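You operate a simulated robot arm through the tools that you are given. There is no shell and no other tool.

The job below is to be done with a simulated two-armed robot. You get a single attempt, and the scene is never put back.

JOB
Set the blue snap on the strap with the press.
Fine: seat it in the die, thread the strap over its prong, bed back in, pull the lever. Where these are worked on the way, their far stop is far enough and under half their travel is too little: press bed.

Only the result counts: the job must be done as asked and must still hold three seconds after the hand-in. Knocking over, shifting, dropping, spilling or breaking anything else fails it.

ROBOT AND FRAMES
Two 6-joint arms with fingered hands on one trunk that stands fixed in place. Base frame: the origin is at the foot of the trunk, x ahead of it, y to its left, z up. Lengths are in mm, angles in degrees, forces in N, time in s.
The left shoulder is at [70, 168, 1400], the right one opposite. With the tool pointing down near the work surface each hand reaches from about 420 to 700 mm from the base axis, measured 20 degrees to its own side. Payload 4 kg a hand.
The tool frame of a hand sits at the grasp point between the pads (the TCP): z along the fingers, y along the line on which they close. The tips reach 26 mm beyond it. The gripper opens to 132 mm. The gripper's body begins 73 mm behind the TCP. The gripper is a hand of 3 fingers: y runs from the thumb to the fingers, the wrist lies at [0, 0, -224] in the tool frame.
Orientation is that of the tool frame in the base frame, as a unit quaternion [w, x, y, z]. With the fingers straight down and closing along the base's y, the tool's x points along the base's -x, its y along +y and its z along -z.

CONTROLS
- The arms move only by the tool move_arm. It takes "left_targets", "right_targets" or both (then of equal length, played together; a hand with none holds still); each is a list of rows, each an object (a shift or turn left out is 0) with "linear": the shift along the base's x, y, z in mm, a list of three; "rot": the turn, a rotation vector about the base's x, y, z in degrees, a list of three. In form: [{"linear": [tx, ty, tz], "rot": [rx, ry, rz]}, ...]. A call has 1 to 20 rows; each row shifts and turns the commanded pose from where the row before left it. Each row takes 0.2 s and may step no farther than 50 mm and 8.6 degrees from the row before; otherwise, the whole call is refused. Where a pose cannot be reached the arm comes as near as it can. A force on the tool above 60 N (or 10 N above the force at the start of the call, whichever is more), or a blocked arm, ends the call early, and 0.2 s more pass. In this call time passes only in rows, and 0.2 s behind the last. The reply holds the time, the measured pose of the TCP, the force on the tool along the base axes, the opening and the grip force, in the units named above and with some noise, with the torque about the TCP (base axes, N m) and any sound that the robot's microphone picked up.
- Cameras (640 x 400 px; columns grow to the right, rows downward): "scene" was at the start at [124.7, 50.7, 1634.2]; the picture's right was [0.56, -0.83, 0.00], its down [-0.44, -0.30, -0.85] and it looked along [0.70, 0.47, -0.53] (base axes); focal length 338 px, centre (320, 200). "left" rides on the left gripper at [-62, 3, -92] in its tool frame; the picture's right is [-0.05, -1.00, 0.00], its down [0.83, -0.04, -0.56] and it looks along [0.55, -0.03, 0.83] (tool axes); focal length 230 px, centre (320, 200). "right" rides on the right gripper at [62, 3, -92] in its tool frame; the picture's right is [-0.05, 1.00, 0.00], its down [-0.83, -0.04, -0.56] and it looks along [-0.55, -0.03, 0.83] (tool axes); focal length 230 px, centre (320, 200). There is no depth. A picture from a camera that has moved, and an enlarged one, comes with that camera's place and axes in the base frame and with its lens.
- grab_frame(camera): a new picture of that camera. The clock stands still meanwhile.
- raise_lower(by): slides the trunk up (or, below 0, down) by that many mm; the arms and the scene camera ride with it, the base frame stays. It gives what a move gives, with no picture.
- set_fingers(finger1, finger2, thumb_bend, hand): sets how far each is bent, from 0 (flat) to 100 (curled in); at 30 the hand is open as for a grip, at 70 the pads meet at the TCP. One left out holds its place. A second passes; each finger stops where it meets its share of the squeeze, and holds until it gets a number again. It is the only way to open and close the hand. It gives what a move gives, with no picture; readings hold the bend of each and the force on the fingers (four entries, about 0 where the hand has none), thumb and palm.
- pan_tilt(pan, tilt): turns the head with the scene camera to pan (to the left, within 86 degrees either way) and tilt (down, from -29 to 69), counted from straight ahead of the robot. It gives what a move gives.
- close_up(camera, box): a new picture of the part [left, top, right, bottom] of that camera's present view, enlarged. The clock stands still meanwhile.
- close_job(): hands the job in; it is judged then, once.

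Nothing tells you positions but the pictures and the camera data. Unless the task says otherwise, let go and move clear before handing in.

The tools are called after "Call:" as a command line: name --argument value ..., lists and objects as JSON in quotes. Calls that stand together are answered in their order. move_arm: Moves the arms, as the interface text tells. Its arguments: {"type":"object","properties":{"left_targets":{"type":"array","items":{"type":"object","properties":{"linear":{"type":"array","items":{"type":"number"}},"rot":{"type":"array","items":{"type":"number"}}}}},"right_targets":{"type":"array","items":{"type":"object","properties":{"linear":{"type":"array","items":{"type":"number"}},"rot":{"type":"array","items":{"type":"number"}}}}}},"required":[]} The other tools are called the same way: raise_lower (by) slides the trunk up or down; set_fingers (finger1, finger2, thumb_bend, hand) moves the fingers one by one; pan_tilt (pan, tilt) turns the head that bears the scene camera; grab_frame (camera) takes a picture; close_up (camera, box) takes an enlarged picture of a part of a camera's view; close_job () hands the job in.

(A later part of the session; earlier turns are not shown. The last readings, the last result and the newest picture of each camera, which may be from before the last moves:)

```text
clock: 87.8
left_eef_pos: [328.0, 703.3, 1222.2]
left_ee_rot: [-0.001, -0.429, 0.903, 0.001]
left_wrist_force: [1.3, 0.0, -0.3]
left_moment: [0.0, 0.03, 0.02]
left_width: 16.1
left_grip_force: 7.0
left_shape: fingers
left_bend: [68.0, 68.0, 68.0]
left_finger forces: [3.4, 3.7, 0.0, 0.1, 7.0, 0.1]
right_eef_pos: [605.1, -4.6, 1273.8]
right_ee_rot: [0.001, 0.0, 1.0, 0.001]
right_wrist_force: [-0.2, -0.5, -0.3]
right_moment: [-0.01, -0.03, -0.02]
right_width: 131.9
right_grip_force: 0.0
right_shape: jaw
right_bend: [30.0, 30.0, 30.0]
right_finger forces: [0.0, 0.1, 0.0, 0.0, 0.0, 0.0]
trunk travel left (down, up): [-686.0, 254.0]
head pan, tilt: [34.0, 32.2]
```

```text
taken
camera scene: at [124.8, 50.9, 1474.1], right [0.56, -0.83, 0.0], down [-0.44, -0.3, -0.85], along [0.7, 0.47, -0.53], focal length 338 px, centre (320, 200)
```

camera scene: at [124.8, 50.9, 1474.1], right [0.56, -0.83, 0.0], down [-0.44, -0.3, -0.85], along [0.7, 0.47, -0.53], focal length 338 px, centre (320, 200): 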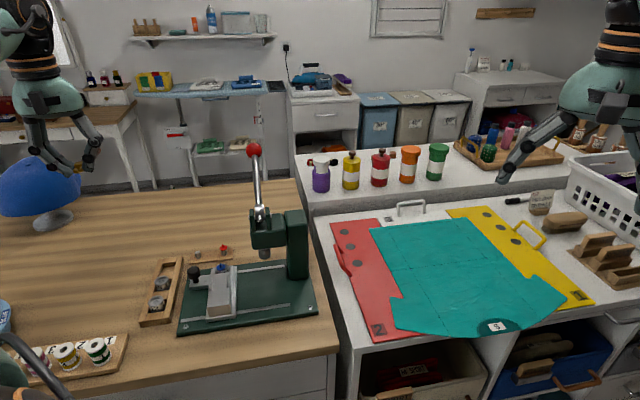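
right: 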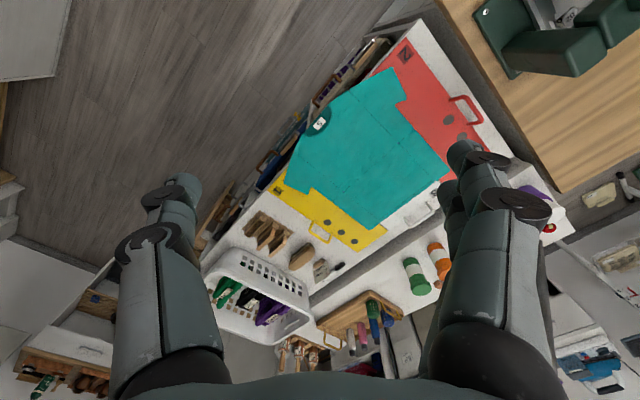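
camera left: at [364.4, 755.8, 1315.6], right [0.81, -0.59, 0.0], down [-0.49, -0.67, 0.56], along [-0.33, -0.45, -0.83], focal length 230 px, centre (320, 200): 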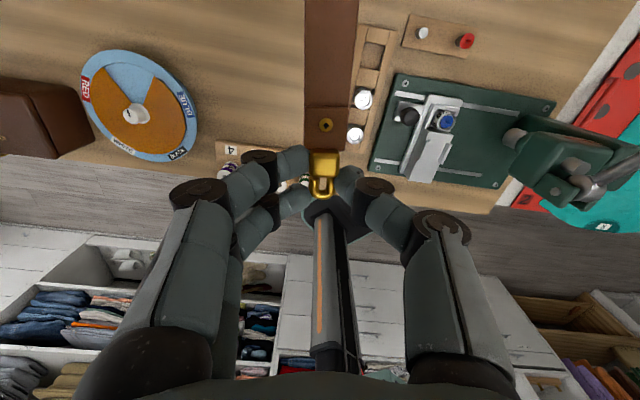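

I'll measure the strap's pose in the hand from an enlarged view, and look at it from the scene camera for droop.

Call:
close_up --camera "left" --box '[270, 0, 390, 90]'

Call:
close_up --camera "left" --box '[260, 110, 380, 200]'

Call:
close_up --camera "scene" --box '[50, 110, 130, 190]'

```text
4.44 times, centred on (330, 45) of left
camera zoom: at [364.4, 755.8, 1315.6], right [0.81, -0.59, 0.0], down [-0.49, -0.67, 0.56], along [-0.33, -0.45, -0.83], focal length 1022 px, centre (276, 889)
```

zoom: 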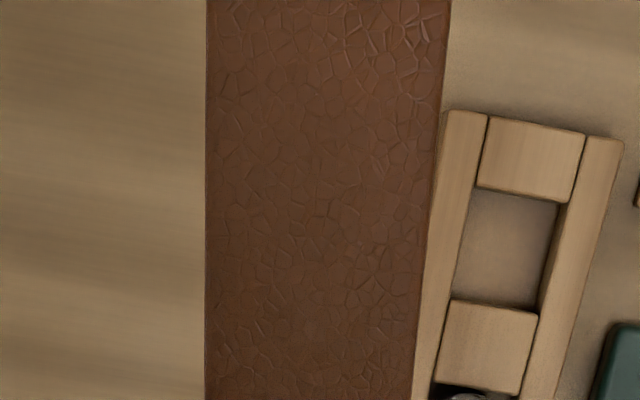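

```text
4.44 times, centred on (320, 155) of left
camera zoom: at [364.4, 755.8, 1315.6], right [0.81, -0.59, 0.0], down [-0.49, -0.67, 0.56], along [-0.33, -0.45, -0.83], focal length 1022 px, centre (320, 400)
```

zoom: 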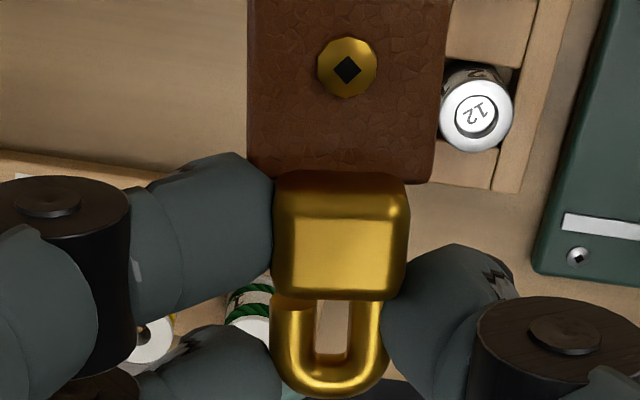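

```text
5.00 times, centred on (90, 150) of scene
camera zoom: at [124.8, 50.9, 1474.1], right [0.56, -0.83, 0.0], down [-0.44, -0.3, -0.85], along [0.7, 0.47, -0.53], focal length 1687 px, centre (1470, 450)
```

zoom: 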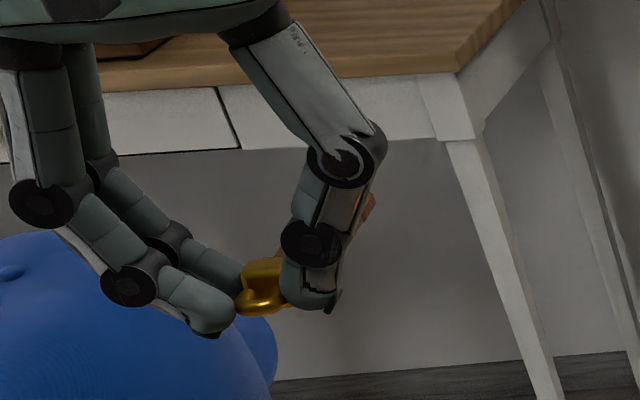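

The strap is level to a few degrees; the hole lies about 97 mm ahead of the TCP. To see hole and prong while placing, I'll bring the right hand's camera round to look along +y at the die, staying well clear.

Call:
move_arm --right_targets '[{"linear": [-14, 13, -6], "rot": [0, 0, 8.2]}, {"linear": [-14, 13, -6], "rot": [0, 0, 8.2]}, {"linear": [-14, 13, -6], "rot": [0, 0, 8.2]}, {"linear": [-14, 13, -6], "rot": [0, 0, 8.2]}, {"linear": [-14, 13, -6], "rot": [0, 0, 8.2]}, {"linear": [-14, 13, -6], "rot": [0, 0, 8.2]}, {"linear": [-14, 13, -6], "rot": [0, 0, 8.2]}, {"linear": [-14, 13, -6], "rot": [0, 0, 8.2]}, {"linear": [-14, 13, -6], "rot": [0, 0, 8.2]}, {"linear": [-14, 13, -6], "rot": [0, 0, 8.2]}, {"linear": [-14, 13, -6], "rot": [0, 0, 8.2]}]'

Call:
grab_frame --camera "right"

```text
clock: 90.2
left_eef_pos: [328.4, 704.3, 1223.4]
left_ee_rot: [-0.002, -0.428, 0.904, 0.001]
left_wrist_force: [-0.2, 0.0, -0.1]
left_moment: [0.02, 0.02, 0.01]
left_width: 16.1
left_grip_force: 7.5
left_shape: fingers
left_bend: [68.0, 68.0, 68.0]
left_finger forces: [3.3, 3.6, 0.0, 0.1, 6.9, 0.0]
right_eef_pos: [594.3, 16.9, 1274.8]
right_ee_rot: [0.0, 0.709, -0.705, -0.002]
right_wrist_force: [-1.2, 0.5, -0.1]
right_moment: [0.01, 0.03, 0.01]
right_width: 132.0
right_grip_force: 0.0
right_shape: jaw
right_bend: [30.0, 30.0, 30.0]
right_finger forces: [0.1, 0.1, 0.1, 0.0, 0.0, 0.0]
right hand out of reach, approached as far as the arm can: row 1, 2, 3, 4, 5, 6, 7, 8, 9, 10, 11
trunk travel left (down, up): [-686.0, 254.0]
head pan, tilt: [34.0, 32.2]
```

```text
taken
camera right: at [591.0, -44.3, 1366.4], right [-1.0, 0.05, 0.0], down [0.04, 0.83, 0.56], along [0.02, 0.56, -0.83], focal length 230 px, centre (320, 200)
```

right: 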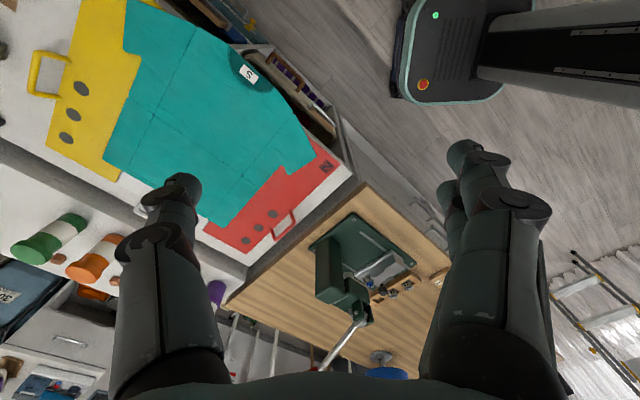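

The right arm can't come closer, but its camera already sees the bed. I'll check how well.

Call:
close_up --camera "right" --box '[340, 240, 420, 300]'

Call:
move_arm --right_targets '[{"linear": [-20, 0, 0]}, {"linear": [-20, 0, 0]}, {"linear": [-20, 0, 0]}]'

```text
6.67 times, centred on (380, 270) of right
camera zoom: at [591.0, -44.3, 1366.4], right [-1.0, 0.05, 0.0], down [0.04, 0.83, 0.56], along [0.02, 0.56, -0.83], focal length 1534 px, centre (-80, -267)
```

zoom: 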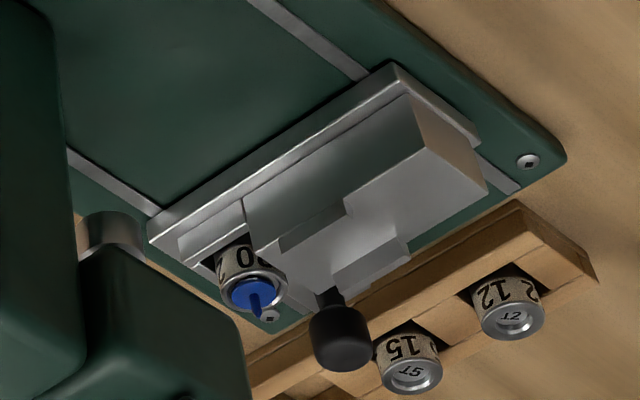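

```text
clock: 91.0
left_eef_pos: [327.6, 704.9, 1223.0]
left_ee_rot: [-0.001, -0.43, 0.903, 0.0]
left_wrist_force: [-0.5, -0.8, 0.2]
left_moment: [-0.01, 0.02, 0.02]
left_width: 16.1
left_grip_force: 6.6
left_shape: fingers
left_bend: [68.0, 68.0, 68.0]
left_finger forces: [3.4, 3.6, 0.0, 0.2, 6.9, 0.0]
right_eef_pos: [593.7, 17.2, 1274.0]
right_ee_rot: [-0.001, 0.708, -0.706, -0.001]
right_wrist_force: [0.0, 0.4, -0.1]
right_moment: [-0.01, -0.02, 0.0]
right_width: 132.0
right_grip_force: 0.1
right_shape: jaw
right_bend: [30.0, 30.0, 30.0]
right_finger forces: [0.0, 0.0, 0.1, 0.0, 0.0, 0.1]
right hand out of reach, approached as far as the arm can: row 1, 2, 3
trunk travel left (down, up): [-686.0, 254.0]
head pan, tilt: [34.0, 32.2]
```

The right camera gives an excellent side view of die and snap, and together with the scene view places the prong at about (469, 555, 933+). I'll leave the right hand there, and bring the strap over the bed, turned 6.7 degrees to match it.

Call:
move_arm --left_targets '[{"linear": [11.8, -36.2, -27], "rot": [0, 0, -3.4]}, {"linear": [11.8, -36.2, -27], "rot": [0, 0, -3.3]}, {"linear": [11.8, -36.2, -27]}, {"linear": [11.8, -36.2, -27]}, {"linear": [11.8, -36.2, -27]}, {"linear": [11.6, -36, -28]}]'

Call:
close_up --camera "right" --box '[320, 220, 440, 310]'

Call:
close_up --camera "scene" --box '[150, 160, 290, 300]'

Call:
grab_frame --camera "left"

```text
clock: 92.4
left_eef_pos: [420.2, 489.9, 1066.2]
left_ee_rot: [0.001, -0.375, 0.927, 0.0]
left_wrist_force: [0.0, -0.5, 0.0]
left_moment: [0.0, 0.01, 0.02]
left_width: 16.0
left_grip_force: 6.9
left_shape: fingers
left_bend: [68.0, 68.0, 68.0]
left_finger forces: [3.2, 3.6, 0.0, 0.0, 6.9, 0.1]
left hand out of reach, approached as far as the arm can: row 1, 2, 3, 6
right_eef_pos: [593.8, 16.2, 1274.4]
right_ee_rot: [0.0, 0.708, -0.706, -0.003]
right_wrist_force: [0.5, -0.5, 0.5]
right_moment: [0.01, -0.01, 0.02]
right_width: 131.8
right_grip_force: 0.0
right_shape: jaw
right_bend: [30.0, 30.0, 30.0]
right_finger forces: [0.1, 0.1, 0.1, 0.0, 0.0, 0.0]
trunk travel left (down, up): [-686.0, 254.0]
head pan, tilt: [34.0, 32.2]
```

```text
4.44 times, centred on (380, 265) of right
camera zoom: at [592.1, -44.5, 1365.7], right [-1.0, 0.05, 0.0], down [0.04, 0.83, 0.56], along [0.02, 0.56, -0.83], focal length 1022 px, centre (53, -89)
```

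zoom: 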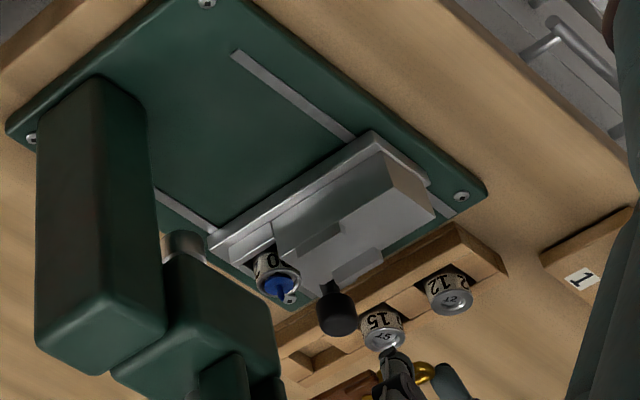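

```text
2.86 times, centred on (220, 230) of scene
camera zoom: at [125.9, 50.5, 1474.2], right [0.56, -0.83, 0.0], down [-0.44, -0.3, -0.85], along [0.7, 0.47, -0.53], focal length 964 px, centre (606, 114)
```

zoom: 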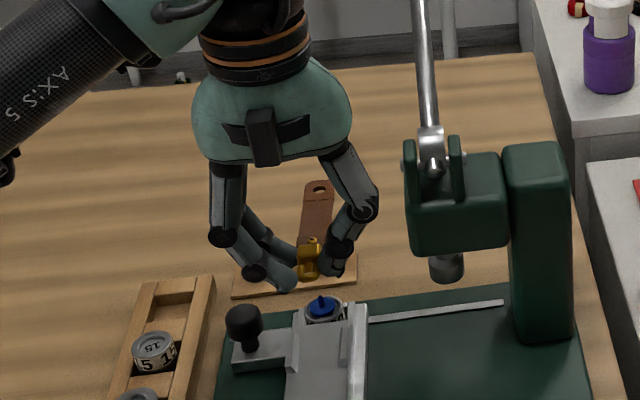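

```text
taken
camera left: at [461.2, 536.2, 1158.2], right [0.73, -0.68, 0.0], down [-0.57, -0.61, 0.55], along [-0.38, -0.41, -0.83], focal length 230 px, centre (320, 200)
```

left: 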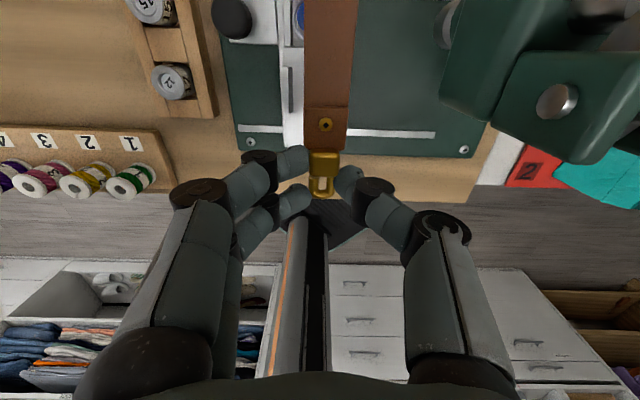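

The scene camera can see the hole between the fingers. I'll go to the computed spot and lower to just above the prong.

Call:
move_arm --left_targets '[{"linear": [-10.8, -1.3, -10]}, {"linear": [-10.8, -1.3, -15]}, {"linear": [0, 0, -20]}]'

Call:
close_up --camera "right" --box '[330, 230, 430, 305]'

Call:
close_up --camera "scene" --box '[180, 190, 270, 270]'

```text
clock: 93.2
left_eef_pos: [408.7, 488.9, 1038.0]
left_ee_rot: [0.0, -0.375, 0.927, 0.001]
left_wrist_force: [0.0, 0.5, -0.1]
left_moment: [0.01, 0.0, 0.01]
left_width: 16.1
left_grip_force: 6.6
left_shape: fingers
left_bend: [68.0, 69.0, 68.0]
left_finger forces: [3.2, 3.5, 0.1, 0.0, 6.6, 0.0]
left hand out of reach, approached as far as the arm can: row 2
right_eef_pos: [594.8, 17.1, 1274.1]
right_ee_rot: [0.0, 0.708, -0.706, -0.002]
right_wrist_force: [0.7, 0.2, 0.3]
right_moment: [-0.03, 0.0, 0.01]
right_width: 131.9
right_grip_force: 0.0
right_shape: jaw
right_bend: [30.0, 30.0, 30.0]
right_finger forces: [0.1, 0.0, 0.0, 0.0, 0.1, 0.0]
trunk travel left (down, up): [-686.0, 254.0]
head pan, tilt: [34.0, 32.2]
```

```text
5.33 times, centred on (380, 268) of right
camera zoom: at [591.0, -44.2, 1366.2], right [-1.0, 0.05, 0.0], down [0.04, 0.83, 0.56], along [0.03, 0.56, -0.83], focal length 1227 px, centre (0, -160)
```

zoom: 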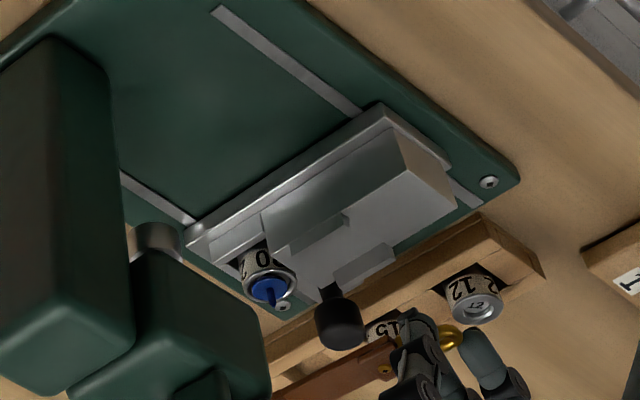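

```text
5.00 times, centred on (225, 230) of scene
camera zoom: at [124.8, 50.9, 1474.2], right [0.56, -0.83, 0.0], down [-0.44, -0.3, -0.85], along [0.7, 0.47, -0.53], focal length 1687 px, centre (795, 50)
```

zoom: 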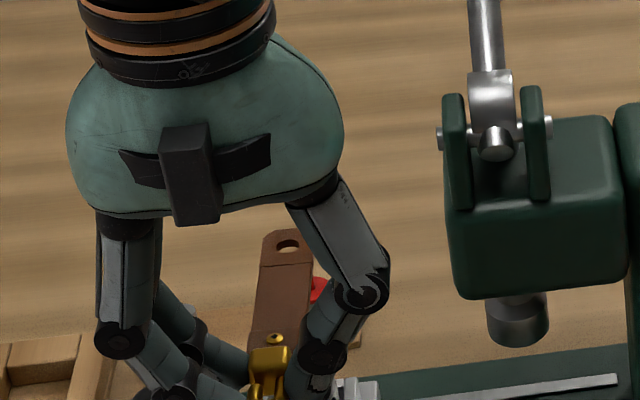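

The arm is at an inner limit here; a different trunk height should help. I'll raise the trunk 150 mm and then bring the hand back down.

Call:
raise_lower --by 150

Call:
move_arm --left_targets '[{"linear": [-3.4, -0.5, -45]}, {"linear": [-3.4, -0.5, -45]}, {"linear": [-3.3, -0.6, -45]}, {"linear": [0, 0, -30]}]'

Call:
close_up --camera "right" --box '[330, 190, 430, 265]'

Call:
close_up --camera "scene" --box '[180, 220, 270, 310]'

```text
clock: 95.0
left_eef_pos: [408.2, 488.2, 1188.6]
left_ee_rot: [0.0, -0.376, 0.927, 0.001]
left_wrist_force: [0.2, -0.1, -0.1]
left_moment: [-0.03, 0.01, 0.0]
left_width: 16.1
left_grip_force: 7.2
left_shape: fingers
left_bend: [68.0, 69.0, 68.0]
left_finger forces: [3.3, 3.5, 0.0, 0.1, 6.7, 0.1]
right_eef_pos: [595.2, 17.4, 1424.4]
right_ee_rot: [0.0, 0.708, -0.706, -0.002]
right_wrist_force: [1.1, 0.2, -0.1]
right_moment: [-0.02, -0.01, -0.01]
right_width: 131.7
right_grip_force: 0.0
right_shape: jaw
right_bend: [30.0, 30.0, 30.0]
right_finger forces: [0.0, 0.1, 0.0, 0.1, 0.0, 0.1]
trunk travel left (down, up): [-836.0, 104.0]
head pan, tilt: [34.0, 32.2]
```

```text
clock: 96.0
left_eef_pos: [400.7, 482.6, 1022.3]
left_ee_rot: [-0.001, -0.375, 0.927, 0.001]
left_wrist_force: [0.6, -0.5, -0.8]
left_moment: [-0.03, 0.01, -0.02]
left_width: 16.2
left_grip_force: 6.8
left_shape: fingers
left_bend: [68.0, 69.0, 68.0]
left_finger forces: [3.2, 3.5, 0.0, 0.0, 6.7, 0.1]
left hand out of reach, approached as far as the arm can: row 1
right_eef_pos: [594.2, 17.0, 1424.2]
right_ee_rot: [-0.001, 0.708, -0.706, -0.002]
right_wrist_force: [-0.1, -0.9, -0.9]
right_moment: [-0.03, -0.02, 0.0]
right_width: 131.8
right_grip_force: 0.0
right_shape: jaw
right_bend: [30.0, 30.0, 30.0]
right_finger forces: [0.1, 0.1, 0.1, 0.0, 0.0, 0.0]
trunk travel left (down, up): [-836.0, 104.0]
head pan, tilt: [34.0, 32.2]
```

```text
5.33 times, centred on (380, 228) of right
camera zoom: at [591.2, -44.2, 1516.2], right [-1.0, 0.05, 0.0], down [0.04, 0.83, 0.56], along [0.03, 0.56, -0.83], focal length 1227 px, centre (0, 53)
```

zoom: 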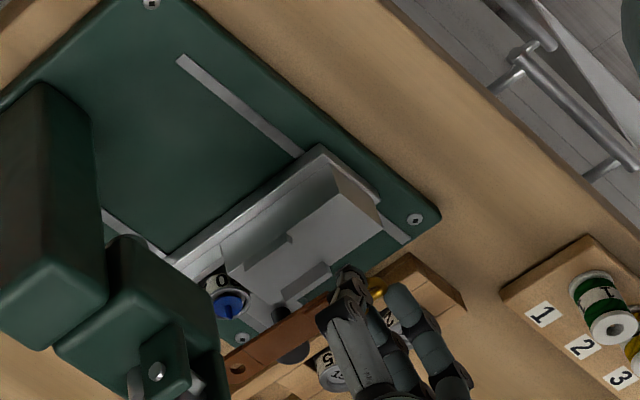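

```text
4.44 times, centred on (225, 265) of scene
camera zoom: at [125.0, 50.9, 1624.2], right [0.56, -0.83, 0.0], down [-0.44, -0.3, -0.85], along [0.7, 0.47, -0.53], focal length 1500 px, centre (742, -89)
```

zoom: 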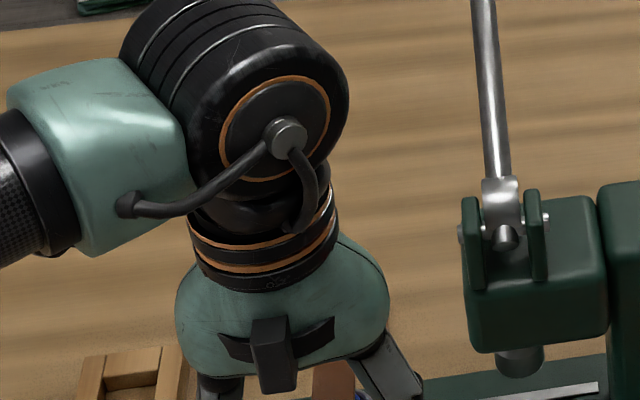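

Now the arm reaches. The right camera shows the hole a few millimetres off the prong; I'll shift by (-2.5, +4) and lower to just above the prong tip.

Call:
move_arm --left_targets '[{"linear": [-2.5, 4, -10]}, {"linear": [0, 0, -15]}]'

Call:
close_up --camera "right" --box '[350, 220, 400, 260]'

Call:
close_up --camera "scene" --box '[180, 240, 270, 320]'

```text
clock: 96.6
left_eef_pos: [398.4, 487.8, 997.4]
left_ee_rot: [-0.001, -0.375, 0.927, 0.001]
left_wrist_force: [0.9, 0.2, 0.0]
left_moment: [0.03, -0.01, 0.0]
left_width: 15.8
left_grip_force: 7.1
left_shape: fingers
left_bend: [68.0, 69.0, 68.0]
left_finger forces: [3.2, 3.6, 0.0, 0.0, 6.6, 0.0]
right_eef_pos: [593.8, 19.1, 1424.8]
right_ee_rot: [0.0, 0.709, -0.706, -0.002]
right_wrist_force: [0.3, 1.1, -0.3]
right_moment: [-0.02, 0.02, -0.02]
right_width: 131.9
right_grip_force: 0.0
right_shape: jaw
right_bend: [30.0, 30.0, 30.0]
right_finger forces: [0.0, 0.1, 0.0, 0.0, 0.0, 0.0]
trunk travel left (down, up): [-836.0, 104.0]
head pan, tilt: [34.0, 32.2]
```

```text
10.00 times, centred on (375, 240) of right
camera zoom: at [591.2, -44.0, 1516.2], right [-1.0, 0.05, 0.0], down [0.04, 0.83, 0.56], along [0.03, 0.56, -0.83], focal length 2301 px, centre (-230, -200)
```

zoom: 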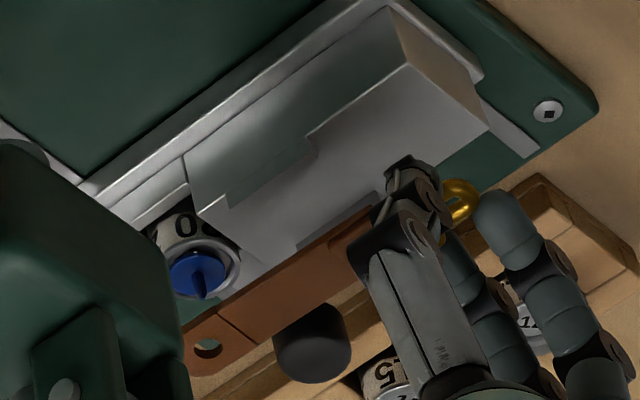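

```text
5.00 times, centred on (225, 280) of scene
camera zoom: at [125.0, 51.1, 1624.2], right [0.56, -0.83, 0.0], down [-0.44, -0.3, -0.85], along [0.7, 0.47, -0.53], focal length 1687 px, centre (795, -200)
```

zoom: 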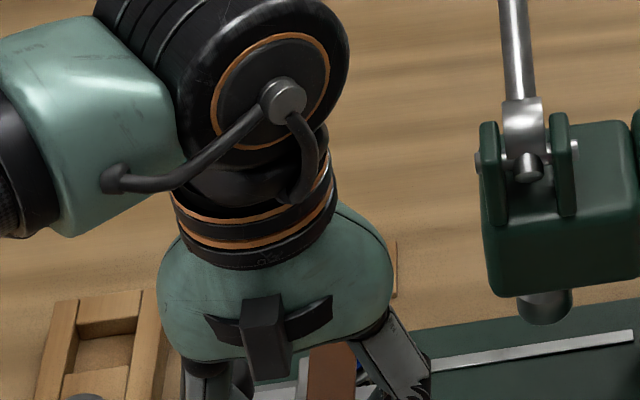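

Hole and prong nearly line up in the right camera. I'll lower 10 mm more so the parallax shrinks, and look again at high zoom.

Call:
move_arm --left_targets '[{"linear": [0, 0, -5]}, {"linear": [0, 0, -4]}]'

Call:
close_up --camera "right" --box '[360, 232, 385, 252]'

Call:
close_up --camera "scene" --box '[205, 290, 265, 330]'

```text
clock: 97.2
left_eef_pos: [399.8, 488.1, 990.0]
left_ee_rot: [-0.001, -0.375, 0.927, 0.001]
left_wrist_force: [0.1, -0.7, 0.0]
left_moment: [-0.02, -0.02, -0.03]
left_width: 16.0
left_grip_force: 6.8
left_shape: fingers
left_bend: [68.0, 69.0, 68.0]
left_finger forces: [3.2, 3.4, 0.0, 0.1, 6.7, 0.0]
right_eef_pos: [594.2, 18.1, 1425.2]
right_ee_rot: [0.0, 0.708, -0.706, -0.002]
right_wrist_force: [-0.4, -0.5, -0.8]
right_moment: [-0.01, -0.02, -0.01]
right_width: 132.0
right_grip_force: 0.0
right_shape: jaw
right_bend: [30.0, 30.0, 30.0]
right_finger forces: [0.0, 0.1, 0.0, 0.0, 0.0, 0.0]
trunk travel left (down, up): [-836.0, 104.0]
head pan, tilt: [34.0, 32.2]
```

```text
16.00 times, centred on (372, 242) of right
camera zoom: at [591.2, -44.1, 1516.1], right [-1.0, 0.05, 0.0], down [0.04, 0.83, 0.56], along [0.03, 0.56, -0.83], focal length 3681 px, centre (-520, -472)
```

zoom: 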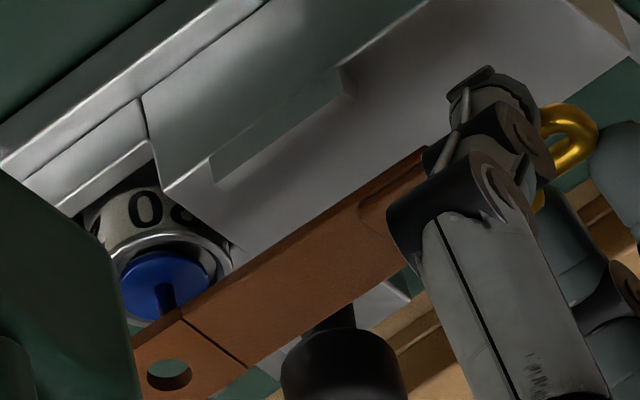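

```text
10.00 times, centred on (235, 310) of scene
camera zoom: at [125.0, 50.9, 1624.2], right [0.56, -0.83, 0.0], down [-0.44, -0.3, -0.85], along [0.7, 0.47, -0.53], focal length 3375 px, centre (1170, -900)
```

zoom: 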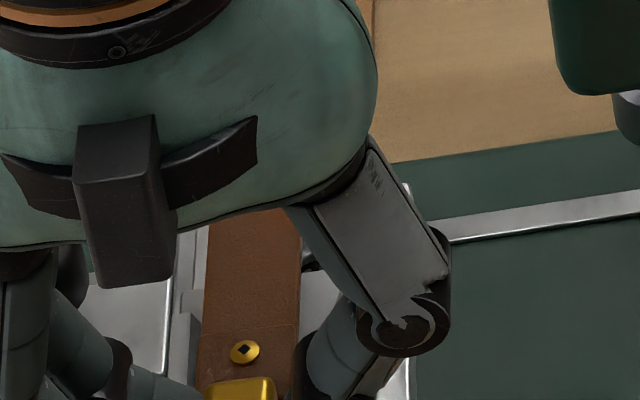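

Combining the scene and right views, the hole sits about 2 mm too far in +x. I'll correct and lower 6 mm.

Call:
move_arm --left_targets '[{"linear": [-2, 0, -3]}, {"linear": [0, 0, -3]}]'

Call:
close_up --camera "right" --box '[360, 232, 385, 252]'

Call:
close_up --camera "scene" --box '[205, 290, 265, 330]'

```text
clock: 97.8
left_eef_pos: [399.3, 487.2, 983.4]
left_ee_rot: [-0.001, -0.375, 0.927, 0.0]
left_wrist_force: [0.5, 0.2, -0.5]
left_moment: [-0.03, 0.01, 0.0]
left_width: 15.6
left_grip_force: 6.3
left_shape: fingers
left_bend: [68.0, 69.0, 68.0]
left_finger forces: [3.2, 3.5, 0.1, 0.1, 6.7, 0.0]
right_eef_pos: [594.1, 17.4, 1424.3]
right_ee_rot: [0.0, 0.708, -0.706, -0.002]
right_wrist_force: [0.2, -0.2, -0.3]
right_moment: [0.01, 0.01, -0.01]
right_width: 132.0
right_grip_force: 0.0
right_shape: jaw
right_bend: [30.0, 30.0, 30.0]
right_finger forces: [0.1, 0.0, 0.0, 0.0, 0.0, 0.1]
trunk travel left (down, up): [-836.0, 104.0]
head pan, tilt: [34.0, 32.2]
```

```text
16.00 times, centred on (372, 242) of right
camera zoom: at [591.1, -44.2, 1516.2], right [-1.0, 0.05, 0.0], down [0.04, 0.83, 0.56], along [0.03, 0.56, -0.83], focal length 3681 px, centre (-520, -472)
```

zoom: 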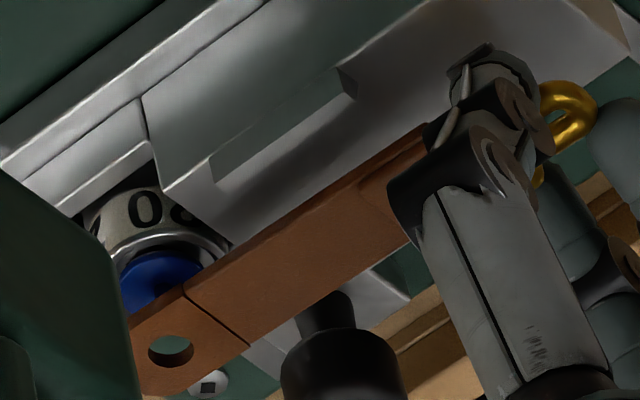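

```text
10.00 times, centred on (235, 310) of scene
camera zoom: at [124.9, 50.9, 1624.2], right [0.56, -0.83, 0.0], down [-0.44, -0.3, -0.85], along [0.7, 0.47, -0.53], focal length 3375 px, centre (1170, -900)
```

zoom: 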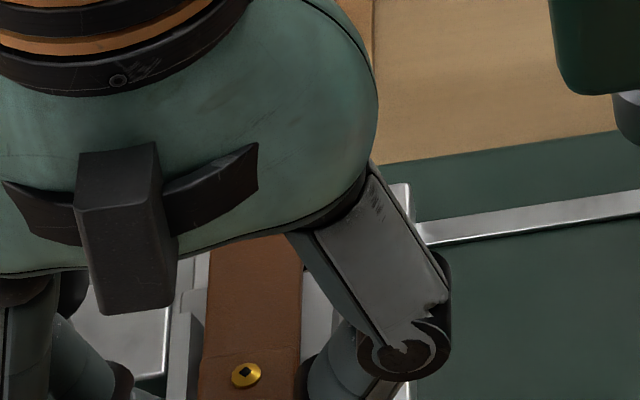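

The hole is close to the prong tip now. I'll lower in small steps and look for the tip in the hole.

Call:
move_arm --left_targets '[{"linear": [-1, 0, -1.5]}, {"linear": [0, 0, -1.5]}]'

Call:
close_up --camera "right" --box '[362, 238, 378, 251]'

Call:
close_up --camera "right" --box '[355, 225, 395, 257]'

```text
clock: 98.4
left_eef_pos: [397.1, 487.4, 981.2]
left_ee_rot: [-0.001, -0.375, 0.927, 0.001]
left_wrist_force: [0.5, 0.6, -0.2]
left_moment: [0.01, 0.02, 0.0]
left_width: 16.0
left_grip_force: 6.5
left_shape: fingers
left_bend: [68.0, 69.0, 68.0]
left_finger forces: [3.2, 3.5, 0.0, 0.0, 6.7, 0.0]
right_eef_pos: [593.9, 17.1, 1424.6]
right_ee_rot: [-0.001, 0.708, -0.706, -0.003]
right_wrist_force: [0.3, 0.0, 0.2]
right_moment: [0.0, -0.03, -0.04]
right_width: 132.0
right_grip_force: 0.1
right_shape: jaw
right_bend: [30.0, 30.0, 30.0]
right_finger forces: [0.0, 0.1, 0.0, 0.0, 0.0, 0.1]
trunk travel left (down, up): [-836.0, 104.0]
head pan, tilt: [34.0, 32.2]
```

```text
16.00 times, centred on (370, 244) of right
camera zoom: at [591.0, -44.2, 1516.2], right [-1.0, 0.05, 0.0], down [0.04, 0.83, 0.56], along [0.03, 0.56, -0.83], focal length 3681 px, centre (-480, -512)
```

zoom: 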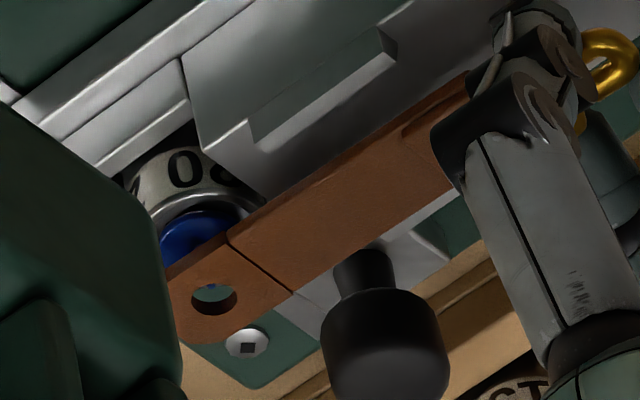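

```text
12.50 times, centred on (375, 241) of right
camera zoom: at [591.0, -44.2, 1516.2], right [-1.0, 0.05, 0.0], down [0.04, 0.83, 0.56], along [0.03, 0.56, -0.83], focal length 2876 px, centre (-368, -312)
```

zoom: 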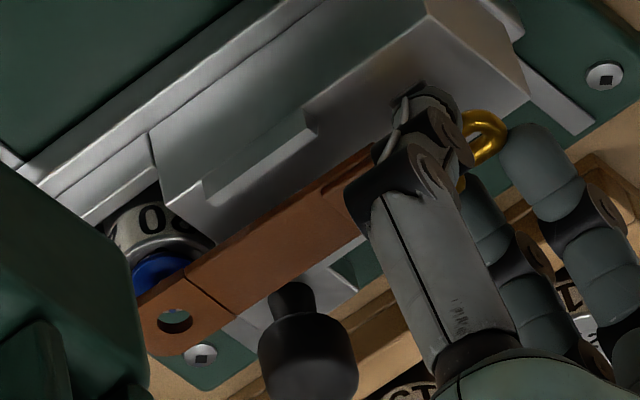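

I'll zoom right into the hole.

Call:
close_up --camera "right" --box '[361, 242, 371, 250]'

```text
16.00 times, centred on (366, 246) of right
camera zoom: at [591.0, -44.2, 1516.2], right [-1.0, 0.05, 0.0], down [0.04, 0.83, 0.56], along [0.03, 0.56, -0.83], focal length 3681 px, centre (-416, -536)
```

zoom: 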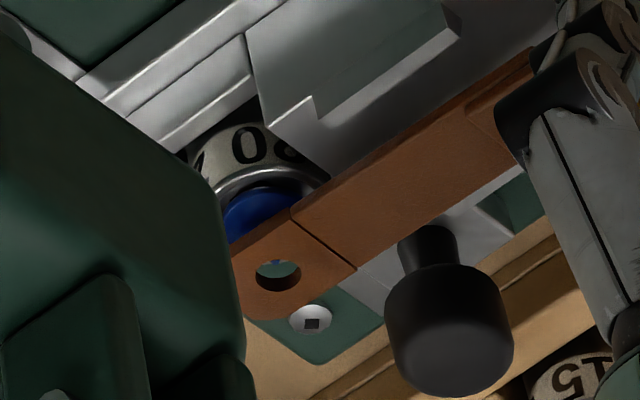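

The blue prong tip shows at the edge of the hole; it's about 1 mm to the +x side of the hole's centre. I'll correct +0.8 mm and lower more.

Call:
move_arm --left_targets '[{"linear": [0.8, 0, -1]}, {"linear": [0, 0, -1]}]'

Call:
close_up --camera "right" --box '[361, 242, 371, 250]'

```text
clock: 99.0
left_eef_pos: [397.3, 487.5, 978.5]
left_ee_rot: [-0.001, -0.376, 0.927, 0.001]
left_wrist_force: [0.0, 0.2, 0.3]
left_moment: [0.02, 0.04, -0.01]
left_width: 15.9
left_grip_force: 6.3
left_shape: fingers
left_bend: [68.0, 69.0, 68.0]
left_finger forces: [3.1, 3.6, 0.0, 0.0, 6.7, 0.0]
right_eef_pos: [594.9, 17.7, 1425.5]
right_ee_rot: [-0.001, 0.708, -0.706, -0.002]
right_wrist_force: [0.2, -0.5, -0.6]
right_moment: [-0.01, -0.01, 0.03]
right_width: 131.8
right_grip_force: 0.1
right_shape: jaw
right_bend: [30.0, 30.0, 30.0]
right_finger forces: [0.0, 0.1, 0.1, 0.0, 0.1, 0.0]
trunk travel left (down, up): [-836.0, 104.0]
head pan, tilt: [34.0, 32.2]
```

```text
16.00 times, centred on (366, 246) of right
camera zoom: at [591.0, -44.2, 1516.2], right [-1.0, 0.05, 0.0], down [0.04, 0.83, 0.56], along [0.03, 0.56, -0.83], focal length 3681 px, centre (-416, -536)
```

zoom: 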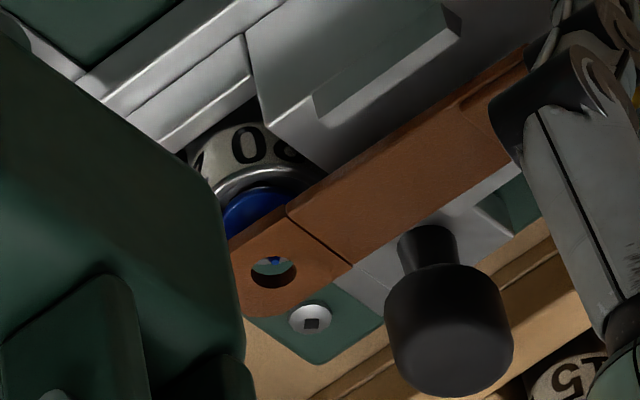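

The tip is now laterally centred and appearing in the hole. Continuing down.

Call:
move_arm --left_targets '[{"linear": [0, 0, -1]}, {"linear": [0, 0, -1]}]'

Call:
close_up --camera "right" --box '[361, 242, 371, 250]'

```text
clock: 99.6
left_eef_pos: [398.5, 486.2, 977.2]
left_ee_rot: [0.0, -0.376, 0.927, 0.001]
left_wrist_force: [-0.7, 1.0, -0.5]
left_moment: [-0.02, 0.02, -0.04]
left_width: 16.1
left_grip_force: 6.5
left_shape: fingers
left_bend: [68.0, 69.0, 68.0]
left_finger forces: [3.2, 3.4, 0.0, 0.1, 6.7, 0.0]
right_eef_pos: [594.1, 18.3, 1425.1]
right_ee_rot: [-0.001, 0.708, -0.706, -0.002]
right_wrist_force: [0.2, -0.3, -0.3]
right_moment: [0.02, -0.01, 0.0]
right_width: 131.9
right_grip_force: 0.0
right_shape: jaw
right_bend: [30.0, 30.0, 30.0]
right_finger forces: [0.0, 0.0, 0.0, 0.0, 0.0, 0.1]
trunk travel left (down, up): [-836.0, 104.0]
head pan, tilt: [34.0, 32.2]
```

```text
16.00 times, centred on (366, 246) of right
camera zoom: at [591.0, -44.2, 1516.2], right [-1.0, 0.05, 0.0], down [0.04, 0.83, 0.56], along [0.03, 0.56, -0.83], focal length 3681 px, centre (-416, -536)
```

zoom: 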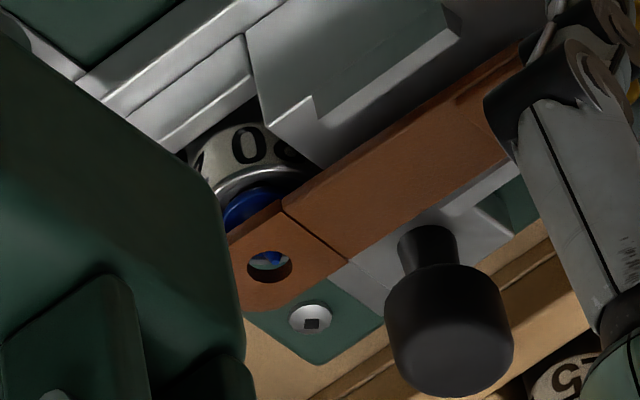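

The tip is entering the hole. I'll nudge -0.6 mm in x and continue.

Call:
move_arm --left_targets '[{"linear": [-0.6, 0, -1]}, {"linear": [0, 0, -1]}]'

Call:
close_up --camera "right" --box '[361, 242, 371, 250]'

```text
clock: 100.2
left_eef_pos: [398.4, 486.1, 974.9]
left_ee_rot: [0.0, -0.375, 0.927, 0.002]
left_wrist_force: [-0.2, 0.0, 0.1]
left_moment: [-0.04, 0.02, 0.03]
left_width: 15.9
left_grip_force: 6.8
left_shape: fingers
left_bend: [68.0, 69.0, 68.0]
left_finger forces: [3.1, 3.5, 0.0, 0.0, 6.8, 0.0]
right_eef_pos: [594.4, 16.9, 1424.7]
right_ee_rot: [0.0, 0.709, -0.706, -0.002]
right_wrist_force: [-0.4, -0.2, 0.0]
right_moment: [0.0, 0.0, -0.01]
right_width: 132.1
right_grip_force: 0.0
right_shape: jaw
right_bend: [30.0, 30.0, 30.0]
right_finger forces: [0.0, 0.1, 0.0, 0.0, 0.0, 0.0]
trunk travel left (down, up): [-836.0, 104.0]
head pan, tilt: [34.0, 32.2]
```

```text
16.00 times, centred on (366, 246) of right
camera zoom: at [591.0, -44.3, 1516.2], right [-1.0, 0.05, 0.0], down [0.04, 0.83, 0.56], along [0.03, 0.56, -0.83], focal length 3681 px, centre (-416, -536)
```

zoom: 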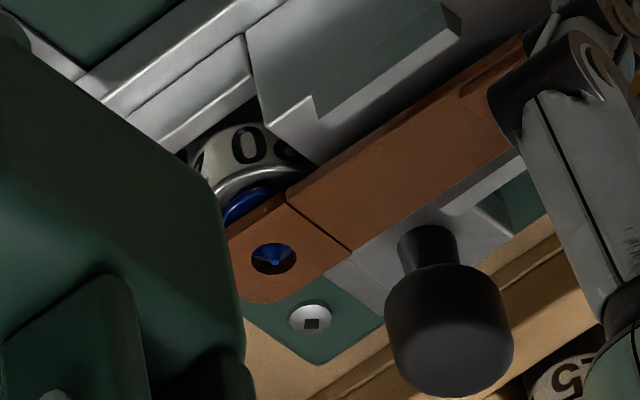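

The prong is right in the centre of the hole. I'll keep lowering so the strap threads over it.

Call:
move_arm --left_targets '[{"linear": [0, 0, -1.5]}, {"linear": [0, 0, -1.5]}]'

Call:
close_up --camera "right" --box '[361, 242, 371, 250]'

```text
clock: 100.8
left_eef_pos: [397.9, 487.2, 970.7]
left_ee_rot: [0.0, -0.376, 0.927, 0.0]
left_wrist_force: [-0.4, -0.6, -0.9]
left_moment: [0.0, 0.01, -0.01]
left_width: 16.2
left_grip_force: 6.2
left_shape: fingers
left_bend: [68.0, 69.0, 68.0]
left_finger forces: [3.3, 3.5, 0.0, 0.0, 6.7, 0.1]
right_eef_pos: [594.0, 18.4, 1423.6]
right_ee_rot: [-0.001, 0.708, -0.706, -0.001]
right_wrist_force: [0.2, -0.8, -0.5]
right_moment: [-0.01, 0.02, -0.02]
right_width: 131.8
right_grip_force: 0.0
right_shape: jaw
right_bend: [30.0, 30.0, 30.0]
right_finger forces: [0.0, 0.0, 0.1, 0.1, 0.0, 0.0]
trunk travel left (down, up): [-836.0, 104.0]
head pan, tilt: [34.0, 32.2]
```

```text
16.00 times, centred on (366, 246) of right
camera zoom: at [591.0, -44.3, 1516.2], right [-1.0, 0.05, 0.0], down [0.04, 0.83, 0.56], along [0.03, 0.56, -0.83], focal length 3681 px, centre (-416, -536)
```

zoom: 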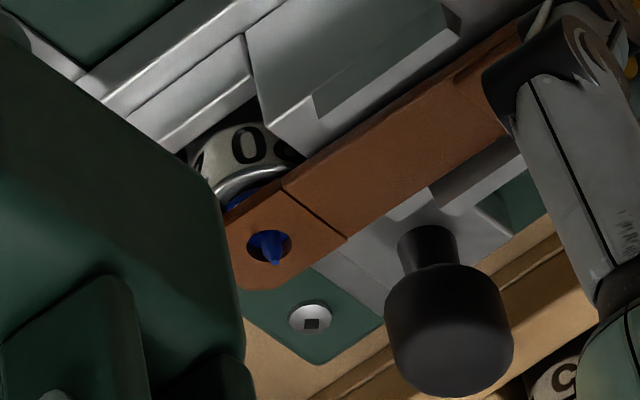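

The prong sticks through the hole. I'll lower until the strap rests on the bed.

Call:
move_arm --left_targets '[{"linear": [0, 0, -1.5]}, {"linear": [0, 0, -1.5]}]'

Call:
close_up --camera "right" --box '[361, 242, 371, 250]'

Call:
close_up --camera "right" --box '[360, 225, 400, 255]'

```text
clock: 101.4
left_eef_pos: [397.9, 487.8, 968.1]
left_ee_rot: [0.0, -0.376, 0.927, 0.001]
left_wrist_force: [0.3, -0.5, -0.1]
left_moment: [0.01, -0.02, -0.02]
left_width: 16.2
left_grip_force: 6.8
left_shape: fingers
left_bend: [68.0, 69.0, 68.0]
left_finger forces: [3.3, 3.4, 0.1, 0.1, 6.9, 0.0]
right_eef_pos: [594.7, 17.5, 1423.5]
right_ee_rot: [-0.001, 0.709, -0.705, -0.002]
right_wrist_force: [0.3, 0.0, -0.7]
right_moment: [-0.03, 0.0, -0.01]
right_width: 131.9
right_grip_force: 0.1
right_shape: jaw
right_bend: [30.0, 30.0, 30.0]
right_finger forces: [0.1, 0.0, 0.0, 0.0, 0.0, 0.0]
trunk travel left (down, up): [-836.0, 104.0]
head pan, tilt: [34.0, 32.2]
```

```text
16.00 times, centred on (366, 246) of right
camera zoom: at [590.9, -44.3, 1516.2], right [-1.0, 0.05, 0.0], down [0.04, 0.83, 0.56], along [0.03, 0.56, -0.83], focal length 3681 px, centre (-416, -536)
```

zoom: 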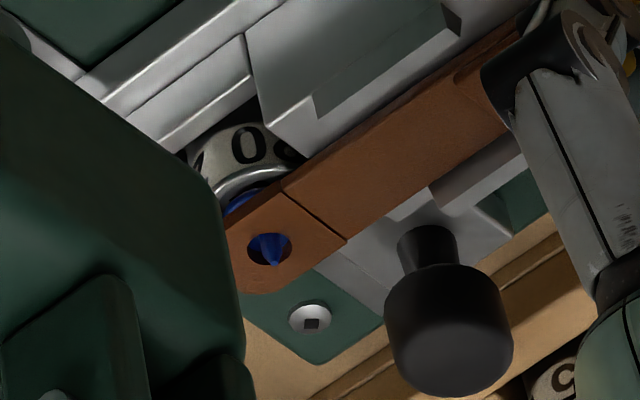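

```text
13.33 times, centred on (380, 240) of right
camera zoom: at [590.9, -44.3, 1516.2], right [-1.0, 0.05, 0.0], down [0.04, 0.83, 0.56], along [0.03, 0.56, -0.83], focal length 3068 px, centre (-480, -333)
```

zoom: 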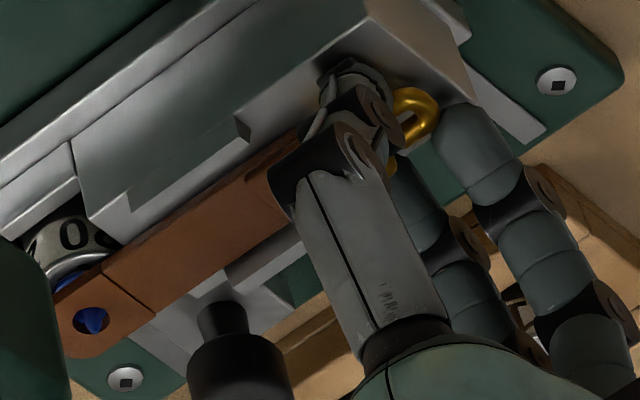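

The hole end has come to rest on the die; the buckle end is still slightly high. I'll keep lowering the buckle end onto the slab, watching forces.

Call:
move_arm --left_targets '[{"linear": [0, 0, -1.5]}, {"linear": [0, 0, -1.5]}, {"linear": [0, 0, -1]}]'

Call:
close_up --camera "right" --box '[360, 225, 400, 255]'

Call:
close_up --camera "left" --box '[230, 60, 410, 200]'

```text
clock: 102.2
left_eef_pos: [399.0, 486.8, 966.8]
left_ee_rot: [0.002, -0.376, 0.927, 0.001]
left_wrist_force: [4.4, 3.3, 18.4]
left_moment: [-0.12, -0.28, 0.08]
left_width: 15.6
left_grip_force: 16.4
left_shape: fingers
left_bend: [68.0, 69.0, 69.0]
left_finger forces: [4.7, 4.9, 0.0, 0.0, 23.7, 0.0]
right_eef_pos: [592.6, 15.3, 1425.3]
right_ee_rot: [-0.001, 0.709, -0.706, -0.002]
right_wrist_force: [-0.9, 1.0, 0.2]
right_moment: [-0.03, -0.02, 0.01]
right_width: 131.9
right_grip_force: 0.0
right_shape: jaw
right_bend: [30.0, 30.0, 30.0]
right_finger forces: [0.1, 0.0, 0.1, 0.0, 0.0, 0.0]
trunk travel left (down, up): [-836.0, 104.0]
head pan, tilt: [34.0, 32.2]
```

```text
13.33 times, centred on (380, 240) of right
camera zoom: at [589.7, -46.0, 1517.0], right [-1.0, 0.05, 0.0], down [0.04, 0.83, 0.56], along [0.03, 0.56, -0.83], focal length 3068 px, centre (-480, -333)
```

zoom: 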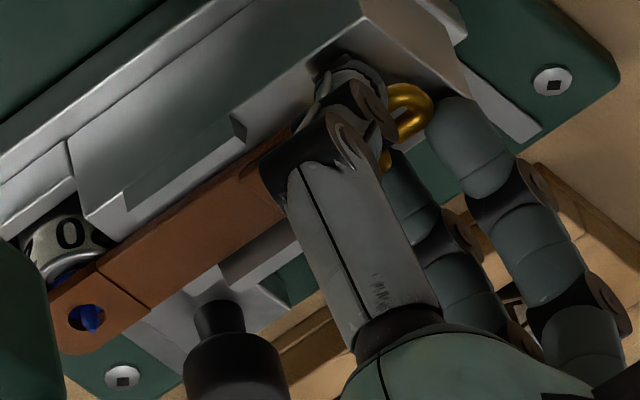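

```text
2.86 times, centred on (320, 130) of left
camera zoom: at [440.1, 533.0, 1059.6], right [0.73, -0.68, 0.0], down [-0.57, -0.61, 0.55], along [-0.38, -0.4, -0.83], focal length 657 px, centre (320, 400)
```

zoom: 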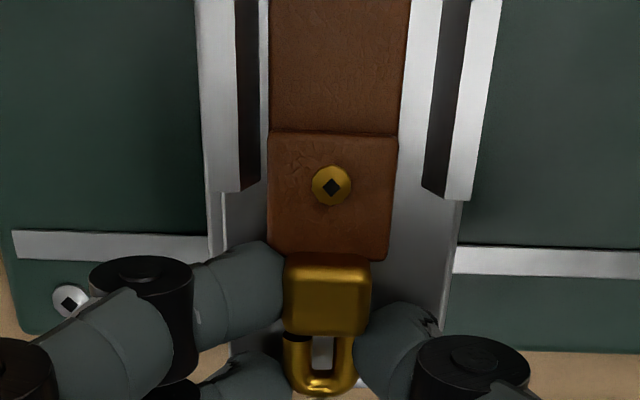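

The fingertips touch the slab and the strap lies neatly between the fences with its hole over the prong. I'll ease up 2.5 mm and release.

Call:
move_arm --left_targets '[{"linear": [0, 0, 2]}, {"linear": [0, 0, 1]}]'

Call:
set_fingers --hand "left" --finger1 64 --finger2 64 --thumb_bend 64

Call:
close_up --camera "left" --box '[230, 60, 410, 200]'

Call:
close_up --camera "right" --box '[360, 225, 400, 255]'

```text
clock: 102.8
left_eef_pos: [396.0, 485.8, 966.9]
left_ee_rot: [-0.001, -0.377, 0.926, 0.0]
left_wrist_force: [2.4, -0.4, 8.8]
left_moment: [-0.1, -0.18, -0.03]
left_width: 15.8
left_grip_force: 10.4
left_shape: fingers
left_bend: [69.0, 69.0, 69.0]
left_finger forces: [3.3, 3.2, 0.1, 0.1, 14.8, 0.0]
right_eef_pos: [593.2, 15.6, 1425.7]
right_ee_rot: [-0.001, 0.708, -0.706, -0.003]
right_wrist_force: [0.5, 0.1, 0.3]
right_moment: [-0.01, -0.01, 0.01]
right_width: 131.7
right_grip_force: 0.1
right_shape: jaw
right_bend: [30.0, 30.0, 30.0]
right_finger forces: [0.0, 0.0, 0.0, 0.0, 0.1, 0.1]
trunk travel left (down, up): [-836.0, 104.0]
head pan, tilt: [34.0, 32.2]
```

```text
clock: 103.8
left_eef_pos: [395.4, 486.6, 968.7]
left_ee_rot: [0.0, -0.376, 0.927, 0.0]
left_wrist_force: [-0.1, 0.3, 8.8]
left_moment: [-0.02, -0.03, 0.02]
left_width: 19.0
left_grip_force: 5.5
left_shape: fingers
left_bend: [65.0, 65.0, 65.0]
left_finger forces: [1.9, 2.1, 0.0, 0.0, 6.2, 0.1]
right_eef_pos: [593.3, 16.0, 1425.7]
right_ee_rot: [-0.001, 0.708, -0.706, -0.003]
right_wrist_force: [-0.6, -0.3, 0.0]
right_moment: [0.01, -0.02, 0.02]
right_width: 132.0
right_grip_force: 0.1
right_shape: jaw
right_bend: [30.0, 30.0, 30.0]
right_finger forces: [0.1, 0.0, 0.0, 0.0, 0.0, 0.0]
trunk travel left (down, up): [-836.0, 104.0]
head pan, tilt: [34.0, 32.2]
```

```text
2.86 times, centred on (320, 130) of left
camera zoom: at [438.1, 533.4, 1060.5], right [0.73, -0.68, 0.0], down [-0.57, -0.61, 0.55], along [-0.38, -0.4, -0.83], focal length 657 px, centre (320, 400)
```

zoom: 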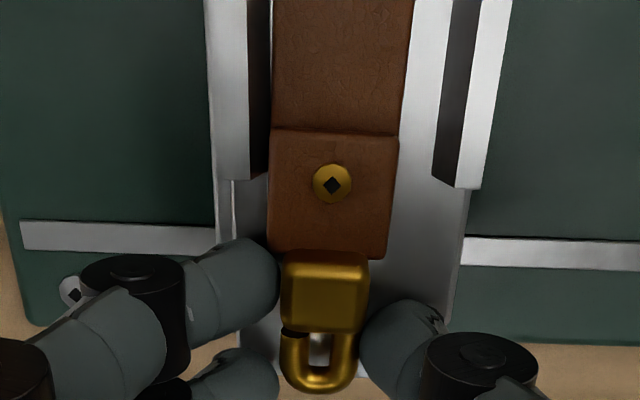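

```text
13.33 times, centred on (380, 240) of right
camera zoom: at [589.8, -45.7, 1516.7], right [-1.0, 0.05, 0.0], down [0.04, 0.83, 0.56], along [0.03, 0.56, -0.83], focal length 3068 px, centre (-480, -333)
```

zoom: 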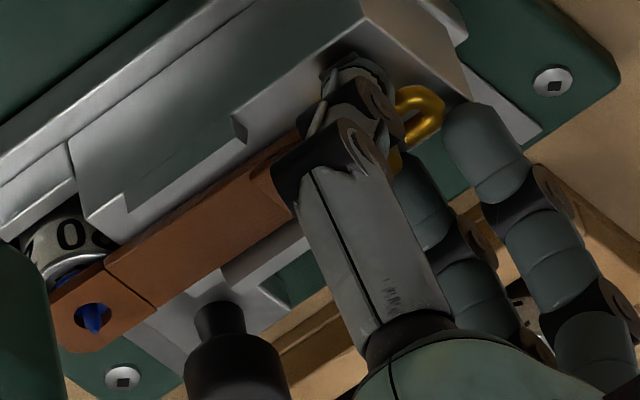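

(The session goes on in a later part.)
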